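You operate a simulated robot arm through the tools that you are given. There is no shell and no other tool. Be economical: measure what you need, move in short steps, check, and stop when the job is done.

You run a simulated robot arm. Do the job below in one go: nothing can be reset, and whatever is moved stays where it is left.

JOB
Put the yoghurt tub from the long sideboard on top of the blue cool block. Then take the battery from the long sideboard and leave it on the trinket dish.
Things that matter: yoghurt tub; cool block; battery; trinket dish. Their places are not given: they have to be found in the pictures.

It is judged by the outcome, as a careful person would: the job done as asked, and still so three seconds after it is handed in. It fails if anything else is knocked over, pushed out of place, dropped, spilled or broken.

ROBOT AND FRAMES
A 7-joint arm with a two-finger parallel gripper, fixed in place. Base frame: the origin is at the foot of the arm, x ahead of it, y to its left, z up; the work surface is at about z = 800. Units: mm, degrees, N and s.
With the tool pointing down near the work surface it reaches from about 240 to 680 mm from the base axis. Its first joint turns from -66.0 to 66.0 degrees. Payload 2.4 kg.
Tool frame: the origin (TCP) lies between the finger pads and is the grasp point; the fingertips stand 30 mm ahead of it; z points along the fingers, y is the line along which they close. Largest opening 94 mm; finger width 28, thickness 10; the body of the gripper, 50 by 96 mm, starts 55 mm behind the TCP.
Orientation is that of the tool frame in the base frame, as a unit quaternion [x, y, z, w]. With the fingers straight down and closing along the base's y, the tool's x points along the base's -x, its y along +y and its z along -z.

CONTROLS
- The arm moves only by the tool jog_arm. Its argument "plan" is one flat list of numbers, 7 for each row, row after row: the opening in per cent of the stroke, from 0 (shut) to 100 (fully open), then the shift along the tool's x, y, z in units of 20 mm (1.0 is 20 mm), then the turn, a rotation vector about the tool's x, y, z in units of 5 degrees (1.0 is 5 degrees). In form: [gripper, tx, ty, tz, wx, wy, wz, gripper, tx, ty, tz, wx, wy, wz, ...]. A call has 1 to 20 rows; each row shifts and turns the commanded pose from where the row before left it, along the tool's axes as they then stand. A call with a number of a shift or a turn outside -1 to 1 is refused whole. A row lasts 0.2 s, in which the tool goes at most 50 mm and 8.6 degrees; a call with a longer step from one row to the next is refused whole, and so is a gripper value outside its range. Where a pose cannot be reached the arm comes as near as it can. A force on the tool above 40 N (or 10 N above the force at the start of the call, whichever is more), or a blocked arm, ends the call early, and 0.2 s more pass. Each finger travels about 153 mm/s and halts on what it meets, pressing with about 31 N; the grip force reading is that of the motor and also rises with nothing between the fingers. The clock runs only during rows and for 0.2 s after the last one: add rows that do not move to give the fingers time. The reply holds the time, the measured pose of the TCP, the force on the tool along the base axes, the opening and the grip force, in the units named above and with some noise.
- Cameras (640 x 400 px; columns grow to the right, rows downward): "scene" is fixed at [32.2, 457.8, 1432]; the picture's right is [-0.80, -0.60, 0.00], its down [-0.43, 0.57, -0.70] and it looks along [0.42, -0.56, -0.71] (base axes); focal length 344 px, centre (320, 200). "wrist" rides on the gripper at [-37, 0, -58] in the tool frame; the picture's right is [0.00, -1.00, 0.00], its down [0.97, 0.00, -0.24] and it looks along [0.24, 0.00, 0.97] (tool axes); focal length 218 px, centre (320, 200).
- get_image(camera): a new picture of that camera. No time passes.
- measure_at(camera, pixels): for up to 12 pixels [column, row] of the newest picture of that camera ("zoom" is the newest enlarged one), the place [x, y, z] in the base frame of the surface seen there, good to about 2 mm, but the place of the scene camera against the robot may be out by one fixed shift of up to 25 mm in any direction. No time passes.
- enlarge(camera, box): a new picture of the part [left, top, right, bottom] of that camera's present view, enlarged. No time passes.
- sign_off(): hands the job in; it is judged then, once.

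Go step by step. Measure first, check grasps and placings, and put right what went wrong. The budget is 80 turns and 54 pictures, counting those below and the enlarged ones. Unless the task says otherwise, let go and move clear before handing in, and close with one line.

The tools are called as a command line: name --argument value ..., lists and objects as JSON in quotes. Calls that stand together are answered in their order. jog_arm: Moves the arm, as the interface text tells. Its arguments: {"type":"object","properties":{"plan":{"type":"array"}},"required":["plan"]} The other tools are called the same way: get_image (camera) takes a picture; measure_at (camera, pixels) gives the place of the surface under pixels of a picture; enlarge (camera, box) takes an enlarged picture of a part of a camera's view; sign_off () hands the job in.

At the start:

```text
time: 0.0
ee_pos: [414.1, 19.7, 1036.6]
ee_rot: [0.0, 1.0, -0.001, 0.0]
ft_force: [-0.5, -0.4, 0.0]
grip_width: 94.1
finger_force: 0.2
```

scene: 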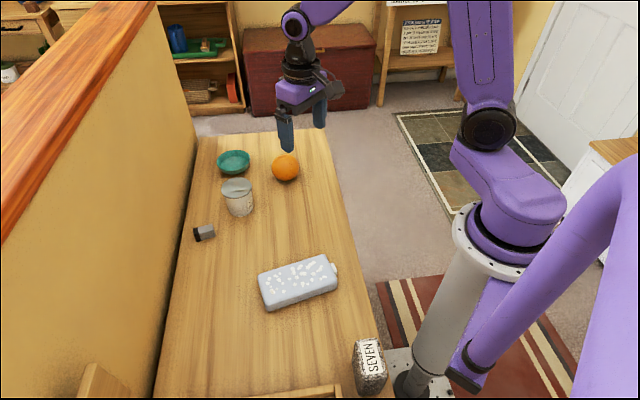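
wrist: 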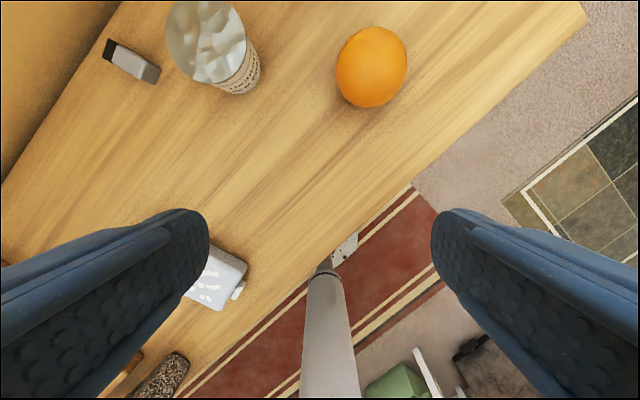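

The scene shows the dish near (233,161), the tub at (237,196), the battery at (204,233) and the cool block at (298,282). I'll measure these in both pictures.

measure_at --camera "scene" --pixels '[[233, 163], [237, 184], [240, 213], [198, 235], [209, 231], [298, 277], [262, 282], [325, 258], [270, 306], [336, 285], [285, 160], [220, 300]]'

measure_at --camera "wrist" --pixels '[[108, 49], [132, 58], [155, 74], [205, 30], [240, 90], [180, 20], [220, 60], [370, 65], [225, 265], [242, 290], [212, 245], [300, 150]]'

enlarge --camera "scene" --box '[180, 130, 360, 320]'

```text
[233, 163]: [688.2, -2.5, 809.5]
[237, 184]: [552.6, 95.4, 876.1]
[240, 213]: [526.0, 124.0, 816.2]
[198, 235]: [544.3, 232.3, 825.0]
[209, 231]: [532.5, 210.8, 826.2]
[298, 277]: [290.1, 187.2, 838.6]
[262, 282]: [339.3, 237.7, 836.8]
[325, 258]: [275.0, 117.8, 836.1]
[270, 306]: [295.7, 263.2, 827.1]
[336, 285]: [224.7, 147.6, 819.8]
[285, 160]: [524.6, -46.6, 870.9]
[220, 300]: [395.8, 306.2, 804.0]
```

```text
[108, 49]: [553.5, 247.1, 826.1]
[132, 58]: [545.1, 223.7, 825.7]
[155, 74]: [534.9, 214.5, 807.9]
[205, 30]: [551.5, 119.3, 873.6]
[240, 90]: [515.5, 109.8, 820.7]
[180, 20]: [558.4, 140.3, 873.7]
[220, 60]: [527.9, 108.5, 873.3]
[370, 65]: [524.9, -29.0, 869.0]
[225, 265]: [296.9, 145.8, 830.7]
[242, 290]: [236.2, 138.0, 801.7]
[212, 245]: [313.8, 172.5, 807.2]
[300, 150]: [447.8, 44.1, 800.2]
```

```text
2.11 times, centred on (270, 225) of scene
```

zoom: 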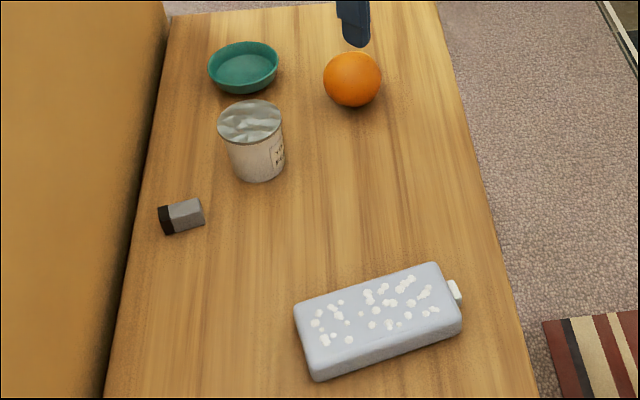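

The wrist measurements put the tub at about (545,118) with its top at z 873, and the battery at about (545,230). I'll move above the tub for a better wrist view that also takes in the dish and battery.

jog_arm --plan '[100, -0.97, 0.82, 0, 0, 0, 0, 100, -0.97, 0.82, 0, 0, 0, 0, 100, -0.97, 0.82, 0, 0, 0, 0, 100, -0.97, 0.82, 0, 0, 0, 0, 100, -0.97, 0.82, 0, 0, 0, 0, 100, -0.97, 0.82, 0, 0, 0, 0, 100, 0, 0, 0, 0, 0, 0]'

get_image --camera "wrist"

```text
time: 1.6
ee_pos: [532.3, 116.8, 1038.4]
ee_rot: [0.0, 1.0, 0.0, 0.001]
ft_force: [-0.3, 0.2, 0.1]
grip_width: 93.9
finger_force: 0.1
```

```text
50 pictures are left
```

wrist: 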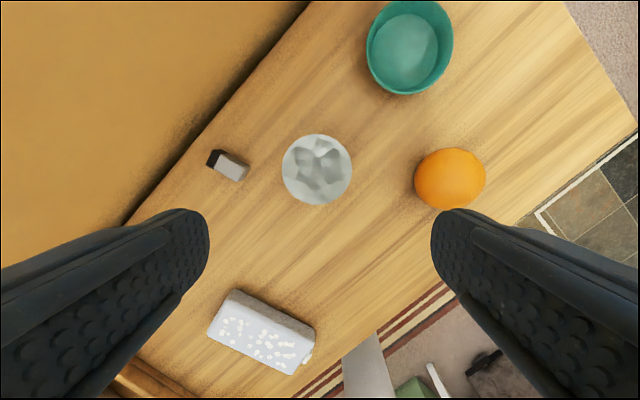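

This view shows everything: tub rim at columns 283–351, dish at (408,48), battery at (228,165) and block at (262,332). I'll measure their edges.

measure_at --camera "wrist" --pixels '[[286, 170], [348, 170], [317, 138], [317, 201], [408, 48], [371, 45], [449, 45], [408, 90], [407, 6], [340, 240], [420, 45], [400, 75]]'

measure_at --camera "wrist" --pixels '[[234, 292], [313, 329], [210, 333], [293, 372], [262, 332], [221, 156], [247, 164], [216, 166], [240, 178], [230, 167], [211, 158], [308, 358]]'

enlarge --camera "wrist" --box '[180, 130, 280, 200]'

```text
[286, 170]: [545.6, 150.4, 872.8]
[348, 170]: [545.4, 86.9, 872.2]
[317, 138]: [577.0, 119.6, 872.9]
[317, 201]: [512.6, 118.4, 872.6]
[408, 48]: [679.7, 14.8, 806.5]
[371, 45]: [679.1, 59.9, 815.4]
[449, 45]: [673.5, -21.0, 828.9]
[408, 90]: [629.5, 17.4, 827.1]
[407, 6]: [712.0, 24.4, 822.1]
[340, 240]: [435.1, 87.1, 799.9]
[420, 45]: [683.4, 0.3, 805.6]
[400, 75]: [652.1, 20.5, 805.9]
```

```text
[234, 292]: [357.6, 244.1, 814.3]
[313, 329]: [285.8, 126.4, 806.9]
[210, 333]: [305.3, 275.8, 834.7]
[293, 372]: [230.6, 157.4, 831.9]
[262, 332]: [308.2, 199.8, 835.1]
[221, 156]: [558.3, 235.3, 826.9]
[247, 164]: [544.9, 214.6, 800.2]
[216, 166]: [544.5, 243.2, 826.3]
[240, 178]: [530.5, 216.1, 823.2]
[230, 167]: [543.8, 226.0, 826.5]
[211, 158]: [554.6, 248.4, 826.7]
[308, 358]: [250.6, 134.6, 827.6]
```

```text
5.71 times, centred on (230, 165) of wrist
```

zoom: 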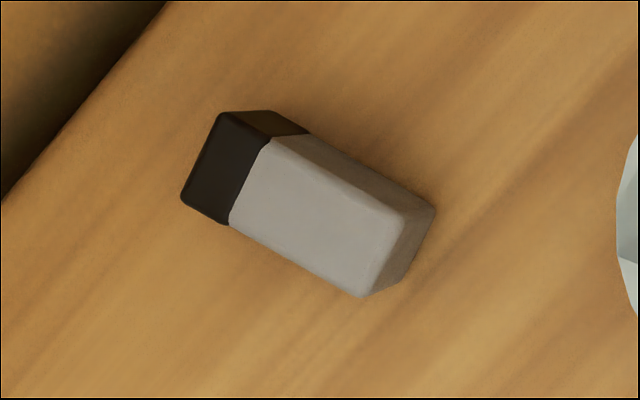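

The tub centre is about (545,119), the dish centre about (672,20) with its floor at 806, and the block top at about 835. I'll enlarge the block to find its top edges.

enlarge --camera "wrist" --box '[190, 275, 340, 385]'

```text
3.64 times, centred on (265, 330) of wrist
```

zoom: 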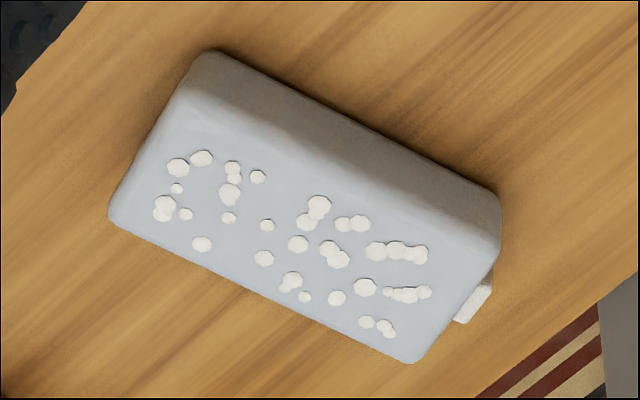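

measure_at --camera "zoom" --pixels '[[180, 95], [480, 255], [115, 210], [408, 355], [335, 175], [260, 285], [300, 225], [318, 205], [145, 150], [445, 310], [225, 188], [390, 250]]'

```text
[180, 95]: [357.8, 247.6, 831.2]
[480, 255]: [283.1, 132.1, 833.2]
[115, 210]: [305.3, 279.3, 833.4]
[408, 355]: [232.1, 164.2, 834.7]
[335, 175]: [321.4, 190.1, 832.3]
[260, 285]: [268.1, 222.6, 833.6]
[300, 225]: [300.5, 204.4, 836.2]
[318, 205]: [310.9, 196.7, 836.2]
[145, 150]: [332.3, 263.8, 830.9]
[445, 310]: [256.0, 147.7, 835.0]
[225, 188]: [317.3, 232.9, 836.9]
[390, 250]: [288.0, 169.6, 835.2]
```

The block top has corners (358,248), (283,132), (305,279) and (232,164), so its centre is about (294.5,206) at z 836. Next I'll lower the open fingers over the tub.

jog_arm --plan '[100, -0.635, 0.1, 0, 0, 0, 0, 100, 0, 0, 1, 0, 0, 0, 100, 0, 0, 1, 0, 0, 0, 100, 0, 0, 1, 0, 0, 0, 100, 0, 0, 1, 0, 0, 0, 100, 0, 0, 1, 0, 0, 0, 100, 0, 0, 1, 0, 0, 0, 100, 0, 0, 1, 0, 0, 0, 100, 0, 0, 1, 0, 0, 0, 100, 0, 0, 1, 0, 0, 0, 100, 0, 0, 0.85, 0, 0, 0, 100, 0, 0, 0, 0, 0, 0]'

get_image --camera "wrist"

```text
time: 4.2
ee_pos: [544.0, 119.1, 838.2]
ee_rot: [-0.001, 1.0, 0.0, 0.0]
ft_force: [0.1, -0.1, -0.5]
grip_width: 93.9
finger_force: 0.0
```

```text
47 pictures are left
```

wrist: 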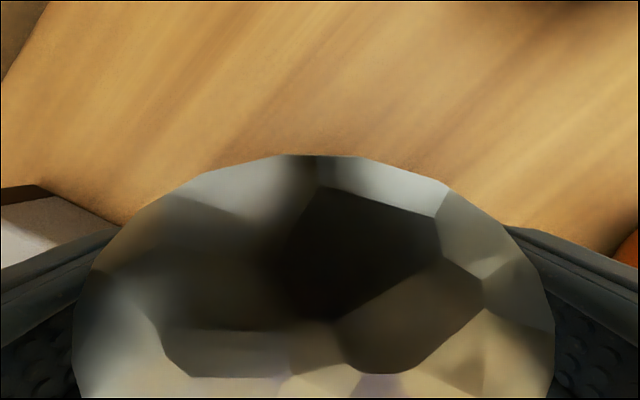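

The tub sits centred between the fingers. I'll close on it.

jog_arm --plan '[60, 0, 0, 0, 0, 0, 0, 60, 0, 0, 0, 0, 0, 0, 60, 0, 0, 0, 0, 0, 0, 60, 0, 0, 0, 0, 0, 0]'

```text
time: 5.2
ee_pos: [544.7, 118.3, 838.5]
ee_rot: [0.0, 1.0, 0.0, 0.0]
ft_force: [0.4, 1.1, 1.9]
grip_width: 67.2
finger_force: 31.3
```

The fingers halted at 67 mm with 31 N, so the tub is held. I'll lift it and check.

jog_arm --plan '[60, 0, 0, -0.5, 0, 0, 0, 60, 0, 0, -1, 0, 0, 0, 60, 0, 0, -1, 0, 0, 0, 60, 0, 0, -1, 0, 0, 0, 60, 0, 0, -1, 0, 0, 0, 60, 0, 0, 0, 0, 0, 0]'

get_image --camera "scene"

```text
time: 6.6
ee_pos: [543.6, 119.6, 932.1]
ee_rot: [0.0, 1.0, 0.0, 0.001]
ft_force: [0.3, -0.9, -1.9]
grip_width: 65.9
finger_force: 30.9
```

```text
46 pictures are left
```

scene: 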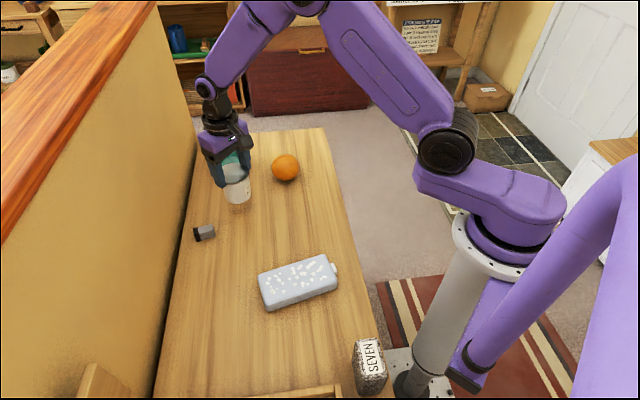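

The tub is lifted and hanging straight. I'll carry it over the block centre.

jog_arm --plan '[60, 0.958, 0.333, 0, 0, 0, 0, 60, 0.958, 0.333, 0, 0, 0, 0, 60, 0.958, 0.333, 0, 0, 0, 0, 60, 0.958, 0.333, 0, 0, 0, 0, 60, 0.958, 0.333, 0, 0, 0, 0, 60, 0.958, 0.333, 0, 0, 0, 0, 60, 0.958, 0.333, 0, 0, 0, 0, 60, 0.958, 0.333, 0, 0, 0, 0, 60, 0.958, 0.333, 0, 0, 0, 0, 60, 0.958, 0.333, 0, 0, 0, 0, 60, 0.958, 0.333, 0, 0, 0, 0, 60, 0.958, 0.333, 0, 0, 0, 0, 60, 0.958, 0.333, 0, 0, 0, 0, 60, 0, 0, 0, 0, 0, 0, 60, 0, 0, 0, 0, 0, 0]'

get_image --camera "scene"

get_image --camera "wrist"

```text
time: 9.8
ee_pos: [293.4, 206.9, 928.5]
ee_rot: [-0.001, 1.0, 0.001, 0.0]
ft_force: [0.9, 0.1, -1.2]
grip_width: 66.3
finger_force: 30.5
```

```text
45 pictures are left
```

scene: 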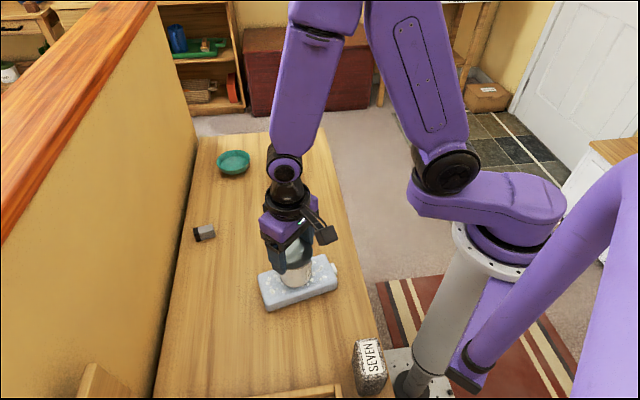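

```text
44 pictures are left
```

wrist: 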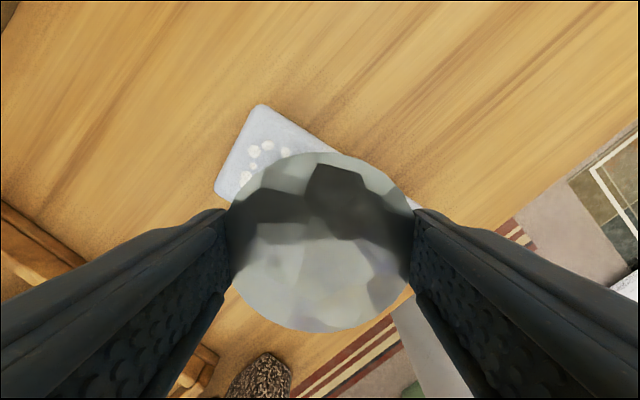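

The tub is over the block. I'll check that its lid is level and whether it slipped.

measure_at --camera "wrist" --pixels '[[320, 160], [320, 320], [240, 240], [402, 240], [320, 240], [225, 185], [262, 108], [255, 150]]'

jog_arm --plan '[60, 0, 0, 1, 0, 0, 0, 60, 0, 0, 1, 0, 0, 0, 60, 0, 0, 0.4, 0, 0, 0, 60, 0, 0, 0, 0, 0, 0]'

enlarge --camera "scene" --box '[230, 220, 360, 320]'

```text
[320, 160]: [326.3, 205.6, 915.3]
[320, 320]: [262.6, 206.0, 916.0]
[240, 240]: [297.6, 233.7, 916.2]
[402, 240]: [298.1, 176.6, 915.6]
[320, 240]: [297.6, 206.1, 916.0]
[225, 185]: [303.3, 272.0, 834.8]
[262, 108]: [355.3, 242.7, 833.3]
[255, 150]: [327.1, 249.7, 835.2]
```

```text
time: 10.3
ee_pos: [293.5, 204.2, 908.1]
ee_rot: [-0.001, 1.0, 0.0, 0.002]
ft_force: [-3.2, -3.8, 38.5]
grip_width: 66.0
finger_force: 30.7
stopped in row 2: the force on the tool passed its limit (the readings are from after the stop); the commanded pose is now the measured one
```

```text
4.00 times, centred on (295, 270) of scene
```

zoom: 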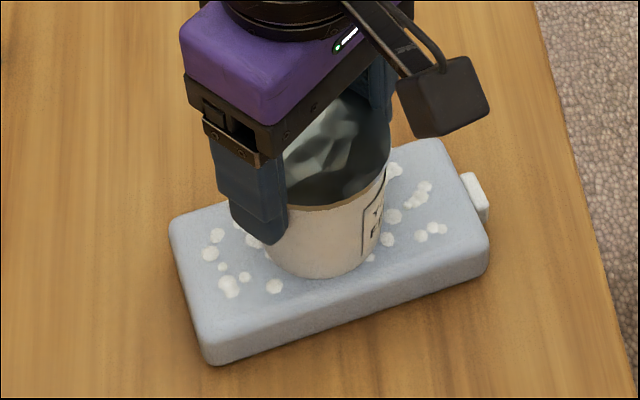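

The tub had slid down in the grip (its lid was at 916) and now stands on the block, with 38 N pressing down. I'll ease the press and check that it sits level before opening.

jog_arm --plan '[60, 0, 0, -0.06, 0, 0, 0, 60, 0, 0, 0, 0, 0, 0]'

get_image --camera "wrist"

measure_at --camera "wrist" --pixels '[[320, 165], [320, 310], [245, 240], [400, 240], [320, 240]]'

```text
time: 10.9
ee_pos: [294.3, 206.5, 909.4]
ee_rot: [-0.001, 1.0, 0.001, 0.002]
ft_force: [-1.2, -1.6, 4.3]
grip_width: 66.1
finger_force: 31.2
```

```text
42 pictures are left
```

wrist: 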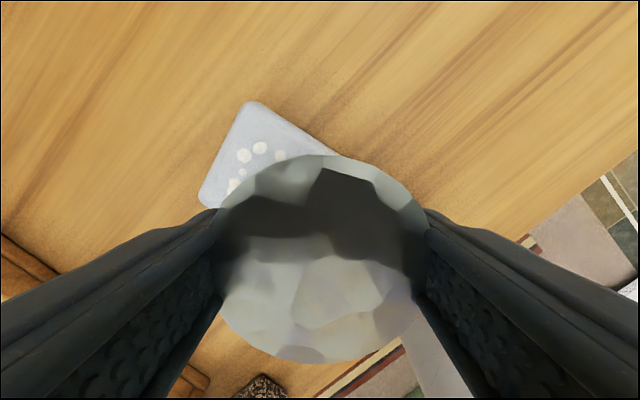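

```text
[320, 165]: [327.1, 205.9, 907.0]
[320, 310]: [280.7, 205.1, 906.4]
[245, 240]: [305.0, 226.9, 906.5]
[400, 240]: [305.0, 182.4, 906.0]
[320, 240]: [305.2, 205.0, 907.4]
```

The lid is level at z 907 and centred at about (296,205), with the load nearly gone (4 N). I'll open and rise straight up.

jog_arm --plan '[85, 0, 0, 0, 0, 0, 0, 100, 0, 0, 0, 0, 0, 0, 100, 0, 0, 0, 0, 0, 0, 100, 0, 0, -0.5, 0, 0, 0, 100, 0, 0, -1, 0, 0, 0, 100, 0, 0, -1, 0, 0, 0, 100, 0, 0, -1, 0, 0, 0, 100, 0, 0, -1, 0, 0, 0, 100, 0, 0, 0, 0, 0, 0]'

get_image --camera "wrist"

enlarge --camera "scene" --box '[200, 200, 380, 320]'

```text
time: 12.9
ee_pos: [295.4, 207.1, 1000.1]
ee_rot: [-0.002, 1.0, 0.001, 0.002]
ft_force: [0.5, 0.5, 0.4]
grip_width: 94.0
finger_force: 0.1
```

```text
41 pictures are left
```

wrist: 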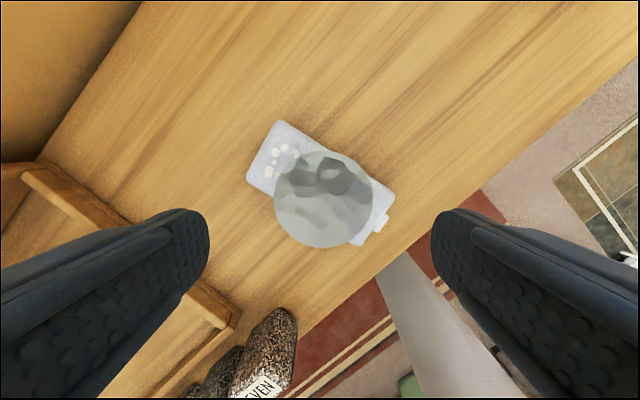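

```text
3.33 times, centred on (290, 260) of scene
```

zoom: 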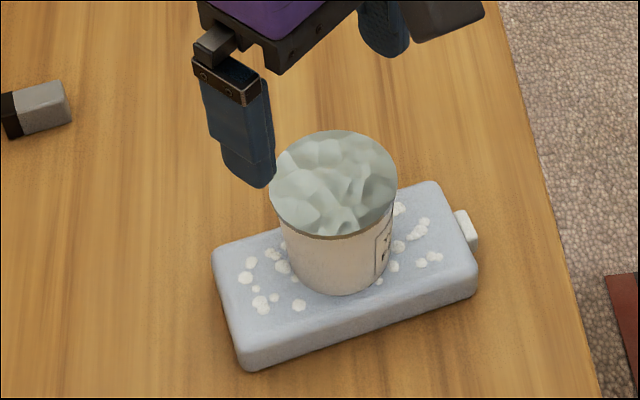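

The tub stands firmly on the block and the hand is clear. The battery's top centre comes out at about (545.5,233), with its short side along (-0.86,0.51), so I need to turn about +59.5° about base z (wz negative). I'll move over it first.

jog_arm --plan '[100, -0.962, 0.1, 0, 0, 0, 0, 100, -0.962, 0.1, 0, 0, 0, 0, 100, -0.962, 0.1, 0, 0, 0, 0, 100, -0.962, 0.1, 0, 0, 0, 0, 100, -0.962, 0.1, 0, 0, 0, 0, 100, -0.962, 0.1, 0, 0, 0, 0, 100, -0.962, 0.1, 0, 0, 0, 0, 100, -0.962, 0.1, 0, 0, 0, 0, 100, -0.962, 0.1, 0, 0, 0, 0, 100, -0.962, 0.1, 0, 0, 0, 0, 100, -0.962, 0.1, 0, 0, 0, 0, 100, -0.962, 0.1, 0, 0, 0, 0, 100, -0.962, 0.1, 0, 0, 0, 0, 100, 0, 0, 0, 0, 0, 0]'

get_image --camera "wrist"

enlarge --camera "wrist" --box '[260, 130, 380, 205]'

```text
time: 15.9
ee_pos: [545.0, 232.1, 999.5]
ee_rot: [-0.001, 1.0, 0.001, 0.002]
ft_force: [-0.4, -0.6, -0.2]
grip_width: 94.2
finger_force: 0.0
```

```text
39 pictures are left
```

wrist: 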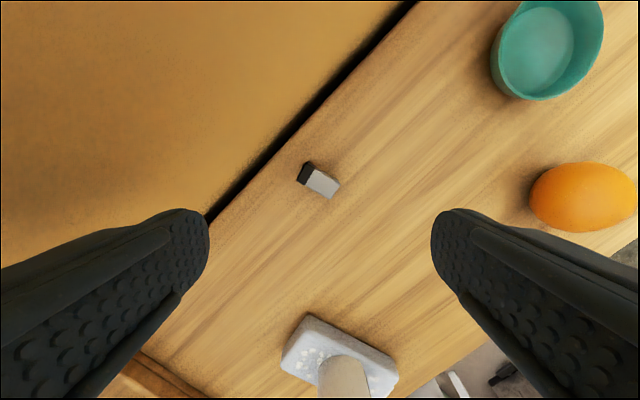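

```text
5.33 times, centred on (320, 168) of wrist
```

zoom: 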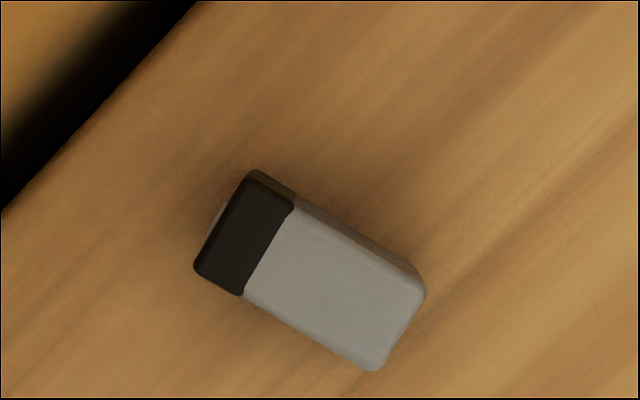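

The battery shows well in the zoom, with corners near (250,175), (197,268), (422,285) and (378,368). I'll measure these and the wall.

measure_at --camera "zoom" --pixels '[[254, 184], [202, 266], [412, 290], [375, 362], [310, 275], [343, 230], [300, 325]]'

measure_at --camera "wrist" --pixels '[[260, 140], [230, 140], [200, 150], [150, 150], [270, 165], [325, 105], [310, 90], [200, 50]]'

```text
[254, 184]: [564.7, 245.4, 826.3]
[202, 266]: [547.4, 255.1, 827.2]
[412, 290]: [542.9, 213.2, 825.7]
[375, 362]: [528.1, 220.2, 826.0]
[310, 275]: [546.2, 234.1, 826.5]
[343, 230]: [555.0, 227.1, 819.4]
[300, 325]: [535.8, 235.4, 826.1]
```

```text
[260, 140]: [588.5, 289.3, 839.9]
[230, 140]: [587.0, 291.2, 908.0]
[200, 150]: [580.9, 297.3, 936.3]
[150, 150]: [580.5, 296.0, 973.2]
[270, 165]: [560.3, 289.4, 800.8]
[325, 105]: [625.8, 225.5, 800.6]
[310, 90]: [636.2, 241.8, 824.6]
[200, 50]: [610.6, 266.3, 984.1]
```

The wall runs at 45° (x+y≈878), about 70 mm from the battery. Turning clockwise by 121.5° swings the wrist camera away from the wall, so I'll try that up here and check.

jog_arm --plan '[100, 0, 0, 0, 0, 0, 1, 100, 0, 0, 0, 0, 0, 1, 100, 0, 0, 0, 0, 0, 1, 100, 0, 0, 0, 0, 0, 1, 100, 0, 0, 0, 0, 0, 1, 100, 0, 0, 0, 0, 0, 1, 100, 0, 0, 0, 0, 0, 1, 100, 0, 0, 0, 0, 0, 1, 100, 0, 0, 0, 0, 0, 1, 100, 0, 0, 0, 0, 0, 1, 100, 0, 0, 0, 0, 0, 1, 100, 0, 0, 0, 0, 0, 1]'

```text
time: 18.5
ee_pos: [544.0, 232.3, 1000.8]
ee_rot: [0.501, 0.866, 0.001, 0.001]
ft_force: [-0.6, 1.3, 0.8]
grip_width: 94.1
finger_force: 0.1
```

That turned 60° clockwise as intended. I'll continue the remaining 61.5°.

jog_arm --plan '[100, 0, 0, 0, 0, 0, 1, 100, 0, 0, 0, 0, 0, 1, 100, 0, 0, 0, 0, 0, 1, 100, 0, 0, 0, 0, 0, 1, 100, 0, 0, 0, 0, 0, 1, 100, 0, 0, 0, 0, 0, 1, 100, 0, 0, 0, 0, 0, 1, 100, 0, 0, 0, 0, 0, 1, 100, 0, 0, 0, 0, 0, 1, 100, 0, 0, 0, 0, 0, 1, 100, 0, 0, 0, 0, 0, 1, 100, 0, 0, 0, 0, 0, 1, 100, 0, 0, 0, 0, 0, 0.3, 100, 0, 0, 0, 0, 0, 0]'

get_image --camera "wrist"

get_image --camera "scene"

```text
time: 19.4
ee_pos: [539.2, 231.6, 1001.1]
ee_rot: [0.598, 0.802, -0.005, -0.001]
ft_force: [-17.9, -11.9, 9.9]
grip_width: 94.0
finger_force: 0.2
stopped in row 4: the force on the tool passed its limit (the readings are from after the stop); the commanded pose is now the measured one
```

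```text
37 pictures are left
```

wrist: 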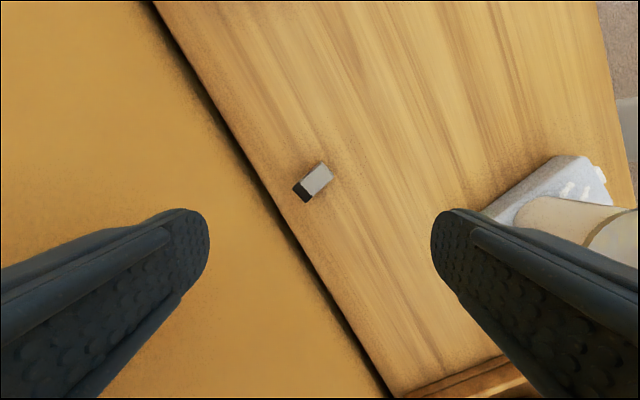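

```text
36 pictures are left
```

scene: 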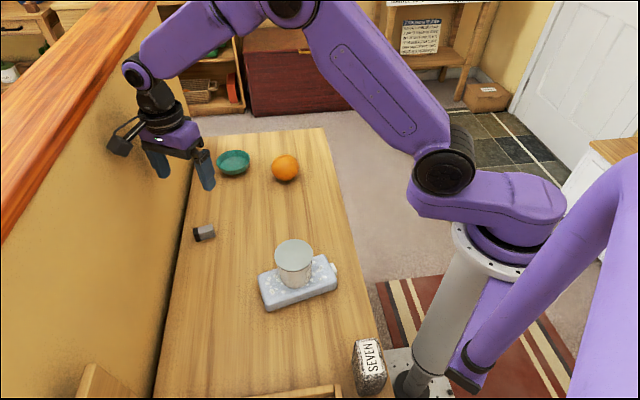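

The box on the hand's tool +x side touched the wall (force pointing away from the wall), and nothing appears displaced. I'll turn back counter-clockwise, away from the wall, and use the +58.5° orientation instead.

jog_arm --plan '[100, 0, 0, 0, 0, 0, -1, 100, 0, 0, 0, 0, 0, -1, 100, 0, 0, 0, 0, 0, -1, 100, 0, 0, 0, 0, 0, -1, 100, 0, 0, 0, 0, 0, -1, 100, 0, 0, 0, 0, 0, -1, 100, 0, 0, 0, 0, 0, -1, 100, 0, 0, 0, 0, 0, -1, 100, 0, 0, 0, 0, 0, -1, 100, 0, 0, 0, 0, 0, -1, 100, 0, 0, 0, 0, 0, -1, 100, 0, 0, 0, 0, 0, -1, 100, 0, 0, 0, 0, 0, -1, 100, 0, 0, 0, 0, 0, -1, 100, 0, 0, 0, 0, 0, -0.7]'

```text
time: 22.6
ee_pos: [540.8, 232.7, 1001.2]
ee_rot: [0.001, 1.0, -0.002, -0.003]
ft_force: [-0.2, -0.1, -0.4]
grip_width: 94.3
finger_force: 0.1
```

Back at the neutral orientation with no force. Now I'll turn +58.5° and shift slightly to the battery centre.

jog_arm --plan '[100, -0.25, 0.04, 0, 0, 0, -1, 100, 0, 0, 0, 0, 0, -1, 100, 0, 0, 0, 0, 0, -1, 100, 0, 0, 0, 0, 0, -1, 100, 0, 0, 0, 0, 0, -1, 100, 0, 0, 0, 0, 0, -1, 100, 0, 0, 0, 0, 0, -1, 100, 0, 0, 0, 0, 0, -1, 100, 0, 0, 0, 0, 0, -1, 100, 0, 0, 0, 0, 0, -1, 100, 0, 0, 0, 0, 0, -1, 100, 0, 0, 0, 0, 0, -0.7, 100, 0, 0, 0, 0, 0, 0]'

get_image --camera "wrist"

get_image --camera "scene"

```text
time: 25.4
ee_pos: [544.7, 232.0, 999.1]
ee_rot: [-0.487, 0.873, -0.001, -0.003]
ft_force: [0.0, 0.2, 0.2]
grip_width: 94.1
finger_force: 0.1
```

```text
35 pictures are left
```

wrist: 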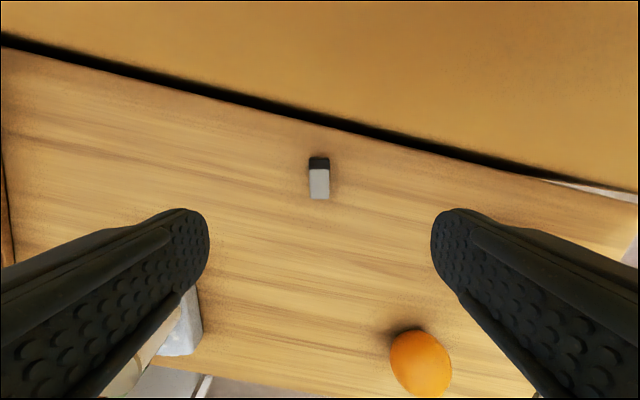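

```text
34 pictures are left
```

scene: 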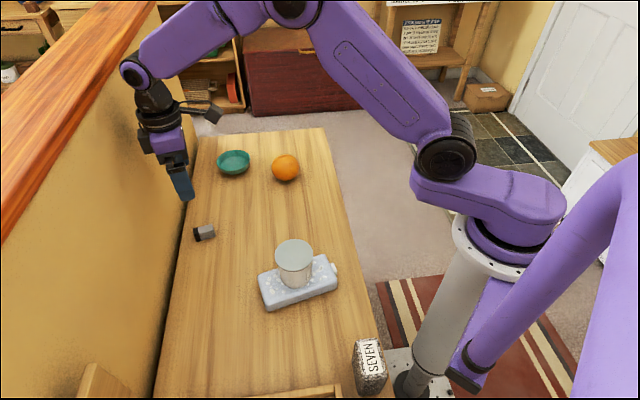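

The battery at (319,178) is aligned with the fingers and centred between them. I'll descend to z≈835 with the opening reduced to 55%.

jog_arm --plan '[55, -0.09, 0, 1, 0, 0, 0, 55, 0, 0, 1, 0, 0, 0, 55, 0, 0, 1, 0, 0, 0, 55, 0, 0, 1, 0, 0, 0, 55, 0, 0, 1, 0, 0, 0, 55, 0, 0, 1, 0, 0, 0, 55, 0, 0, 1, 0, 0, 0, 55, 0, 0, 0.7, 0, 0, 0, 55, 0, 0, 0.5, 0, 0, 0, 55, 0, 0, 0, 0, 0, 0]'

get_image --camera "wrist"

```text
time: 27.6
ee_pos: [545.3, 232.9, 835.1]
ee_rot: [-0.487, 0.873, -0.001, -0.003]
ft_force: [-0.6, 0.5, -0.6]
grip_width: 51.5
finger_force: 0.0
```

```text
33 pictures are left
```

wrist: 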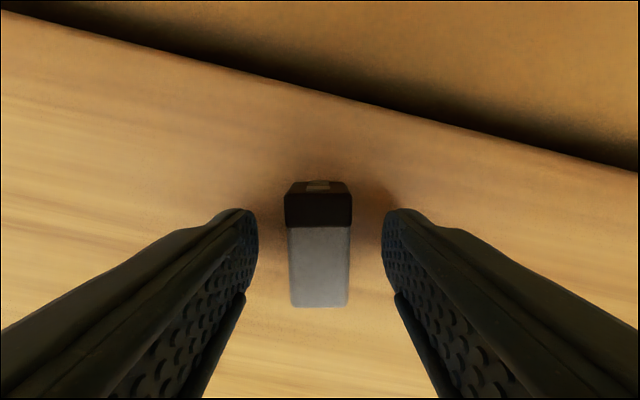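

The battery sits between the fingers. I'll close, wait, then lift slightly.

jog_arm --plan '[10, 0, 0, 0, 0, 0, 0, 10, 0, 0, 0, 0, 0, 0, 10, 0, 0, 0, 0, 0, 0, 10, 0, 0, 0, 0, 0, 0, 10, 0, 0, -0.5, 0, 0, 0, 10, 0, 0, -1, 0, 0, 0, 10, 0, 0, 0, 0, 0, 0]'

get_image --camera "wrist"

```text
time: 29.1
ee_pos: [545.1, 234.0, 864.9]
ee_rot: [-0.487, 0.873, -0.001, -0.004]
ft_force: [-0.6, -0.1, -0.6]
grip_width: 21.1
finger_force: 31.4
```

```text
32 pictures are left
```

wrist: 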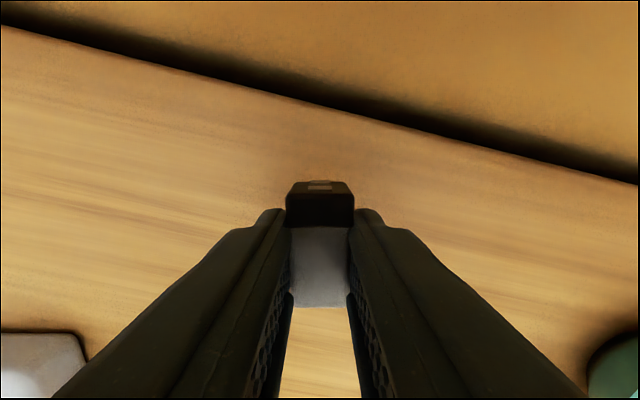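

The battery is held at 21 mm and has lifted cleanly. The dish centre is about (671,20) with a rim radius of about 46, so I'll raise the arm and carry the battery over it in the same orientation.

jog_arm --plan '[10, 0, 0, -1, 0, 0, 0, 10, 0, 0, -1, 0, 0, 0, 10, 0, 0, -1, 0, 0, 0, 10, 0, 0, -1, 0, 0, 0, 10, 0.48, -0.92, 0, 0, 0, 0, 10, 0.48, -0.92, 0, 0, 0, 0, 10, 0.48, -0.92, 0, 0, 0, 0, 10, 0.48, -0.92, 0, 0, 0, 0, 10, 0.48, -0.92, 0, 0, 0, 0, 10, 0.48, -0.92, 0, 0, 0, 0, 10, 0.48, -0.92, 0, 0, 0, 0, 10, 0.48, -0.92, 0, 0, 0, 0, 10, 0.48, -0.92, 0, 0, 0, 0, 10, 0.48, -0.92, 0, 0, 0, 0, 10, 0.48, -0.92, 0, 0, 0, 0, 10, 0.48, -0.92, 0, 0, 0, 0, 10, 0, 0, 0, 0, 0, 0]'

get_image --camera "wrist"

get_image --camera "scene"

```text
time: 32.8
ee_pos: [675.0, 18.9, 946.1]
ee_rot: [-0.488, 0.873, 0.001, -0.003]
ft_force: [-0.8, -0.2, -0.9]
grip_width: 21.0
finger_force: 31.6
```

```text
31 pictures are left
```

wrist: 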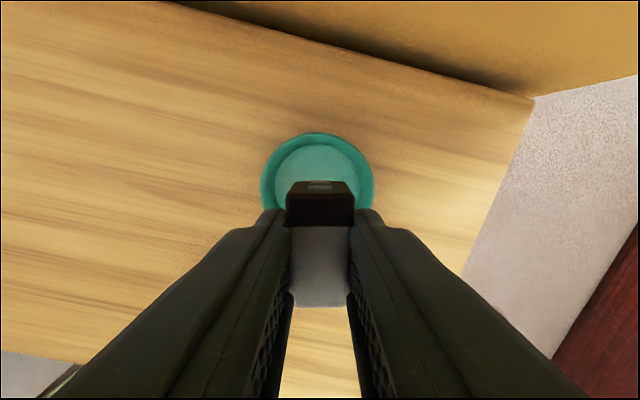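

```text
30 pictures are left
```

scene: 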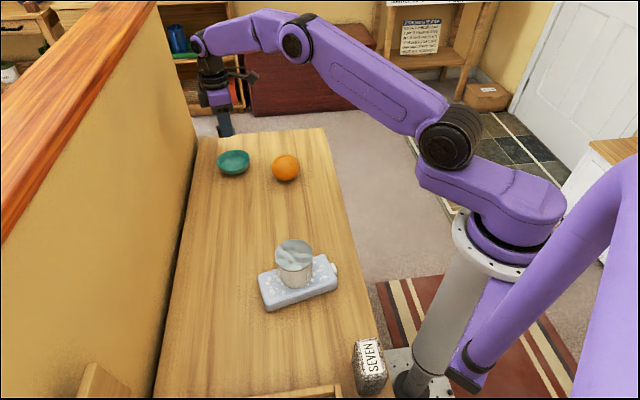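

The dish rim spans columns 260–374 in the wrist view, so the battery is within 2–3 mm of centre. I'll make a small correction and lower to just above the floor.

jog_arm --plan '[10, -0.07, 0.1, 0.5, 0, 0, 0, 10, 0, 0, 1, 0, 0, 0, 10, 0, 0, 1, 0, 0, 0, 10, 0, 0, 1, 0, 0, 0, 10, 0, 0, 1, 0, 0, 0, 10, 0, 0, 0.4, 0, 0, 0, 10, 0, 0, 0, 0, 0, 0]'

get_image --camera "wrist"

enlarge --camera "scene" --box '[170, 100, 320, 200]'

```text
time: 34.4
ee_pos: [671.2, 19.4, 846.9]
ee_rot: [-0.487, 0.873, 0.0, -0.003]
ft_force: [0.4, 0.2, -0.2]
grip_width: 20.8
finger_force: 30.9
```

```text
29 pictures are left
```

wrist: 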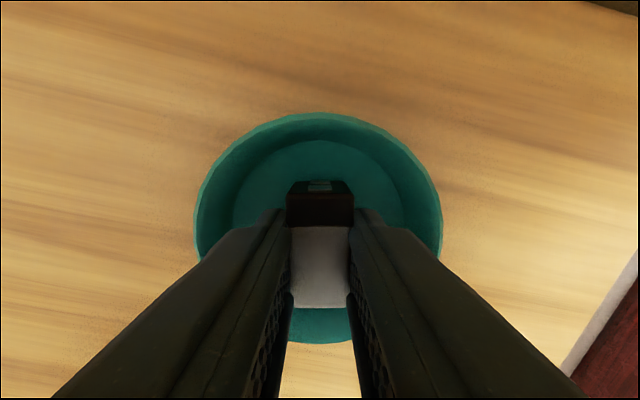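

```text
4.00 times, centred on (245, 150) of scene
```

zoom: 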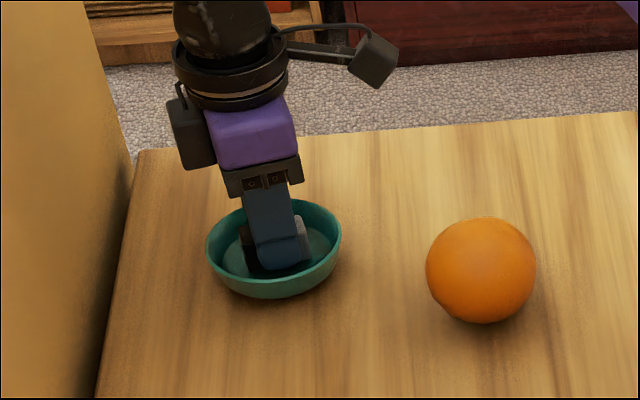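

The battery is centred in the dish with no contact yet. I'll lower it a few mm in small steps.

jog_arm --plan '[10, 0, 0, 0.1, 0, 0, 0, 10, 0, 0, 0.1, 0, 0, 0, 10, 0, 0, 0.05, 0, 0, 0, 10, 0, 0, 0, 0, 0, 0]'

```text
time: 35.4
ee_pos: [672.1, 21.7, 843.6]
ee_rot: [-0.487, 0.874, -0.001, -0.004]
ft_force: [0.8, 0.4, -0.8]
grip_width: 20.7
finger_force: 31.4
```

jog_arm --plan '[10, 0, 0, 0.05, 0, 0, 0, 10, 0, 0, 0.05, 0, 0, 0, 10, 0, 0, 0, 0, 0, 0]'

```text
time: 36.1
ee_pos: [672.1, 21.9, 840.7]
ee_rot: [-0.486, 0.874, -0.001, -0.004]
ft_force: [0.2, 0.7, 0.9]
grip_width: 21.1
finger_force: 31.1
```

There is a hint of contact (0.9 N) at z 840.7. I'll go one more mm.

jog_arm --plan '[10, 0, 0, 0.05, 0, 0, 0, 10, 0, 0, 0, 0, 0, 0]'

```text
time: 36.8
ee_pos: [671.9, 22.1, 840.7]
ee_rot: [-0.487, 0.873, -0.001, -0.003]
ft_force: [-0.9, -0.6, 8.5]
grip_width: 21.0
finger_force: 30.6
```

Contact is made (8.5 N), so the battery rests on the dish floor. I'll open only to about 40 mm to clear the dish wall, then rise.

jog_arm --plan '[32, 0, 0, 0, 0, 0, 0, 40, 0, 0, 0, 0, 0, 0, 40, 0, 0, 0, 0, 0, 0, 40, 0, 0, -0.5, 0, 0, 0, 40, 0, 0, -1, 0, 0, 0, 40, 0, 0, -1, 0, 0, 0, 40, 0, 0, -1, 0, 0, 0, 40, 0, 0, -1, 0, 0, 0, 40, 0, 0, -1, 0, 0, 0, 40, 0, 0, 0, 0, 0, 0]'

get_image --camera "wrist"

get_image --camera "scene"

```text
time: 39.0
ee_pos: [672.5, 21.5, 951.6]
ee_rot: [-0.487, 0.873, -0.001, -0.005]
ft_force: [-0.4, -0.3, 0.2]
grip_width: 37.7
finger_force: 0.0
```

```text
27 pictures are left
```

wrist: 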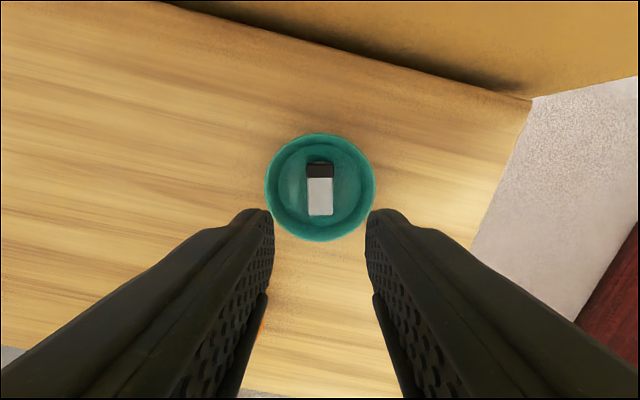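

```text
26 pictures are left
```

scene: 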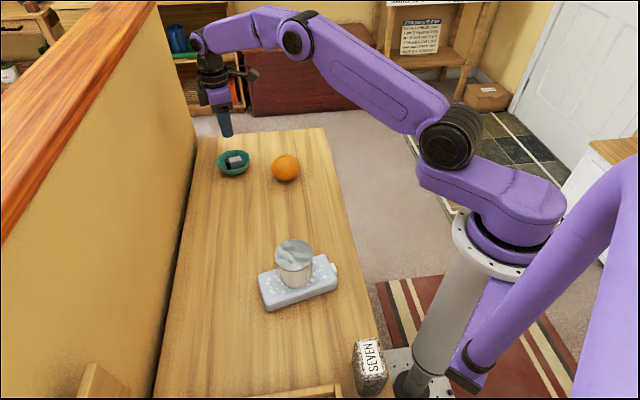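

The battery lies flat in the middle of the dish (320,188 in the wrist view), the tub stands on the cool block, the orange and dish haven't moved, and the hand is clear. I'm handing in.

sign_off

```text
The job is handed in.
```

The yoghurt tub is standing on the blue cool block and the battery is lying in the trinket dish. The hand bumped the wall once, but the pictures show nothing else moved.
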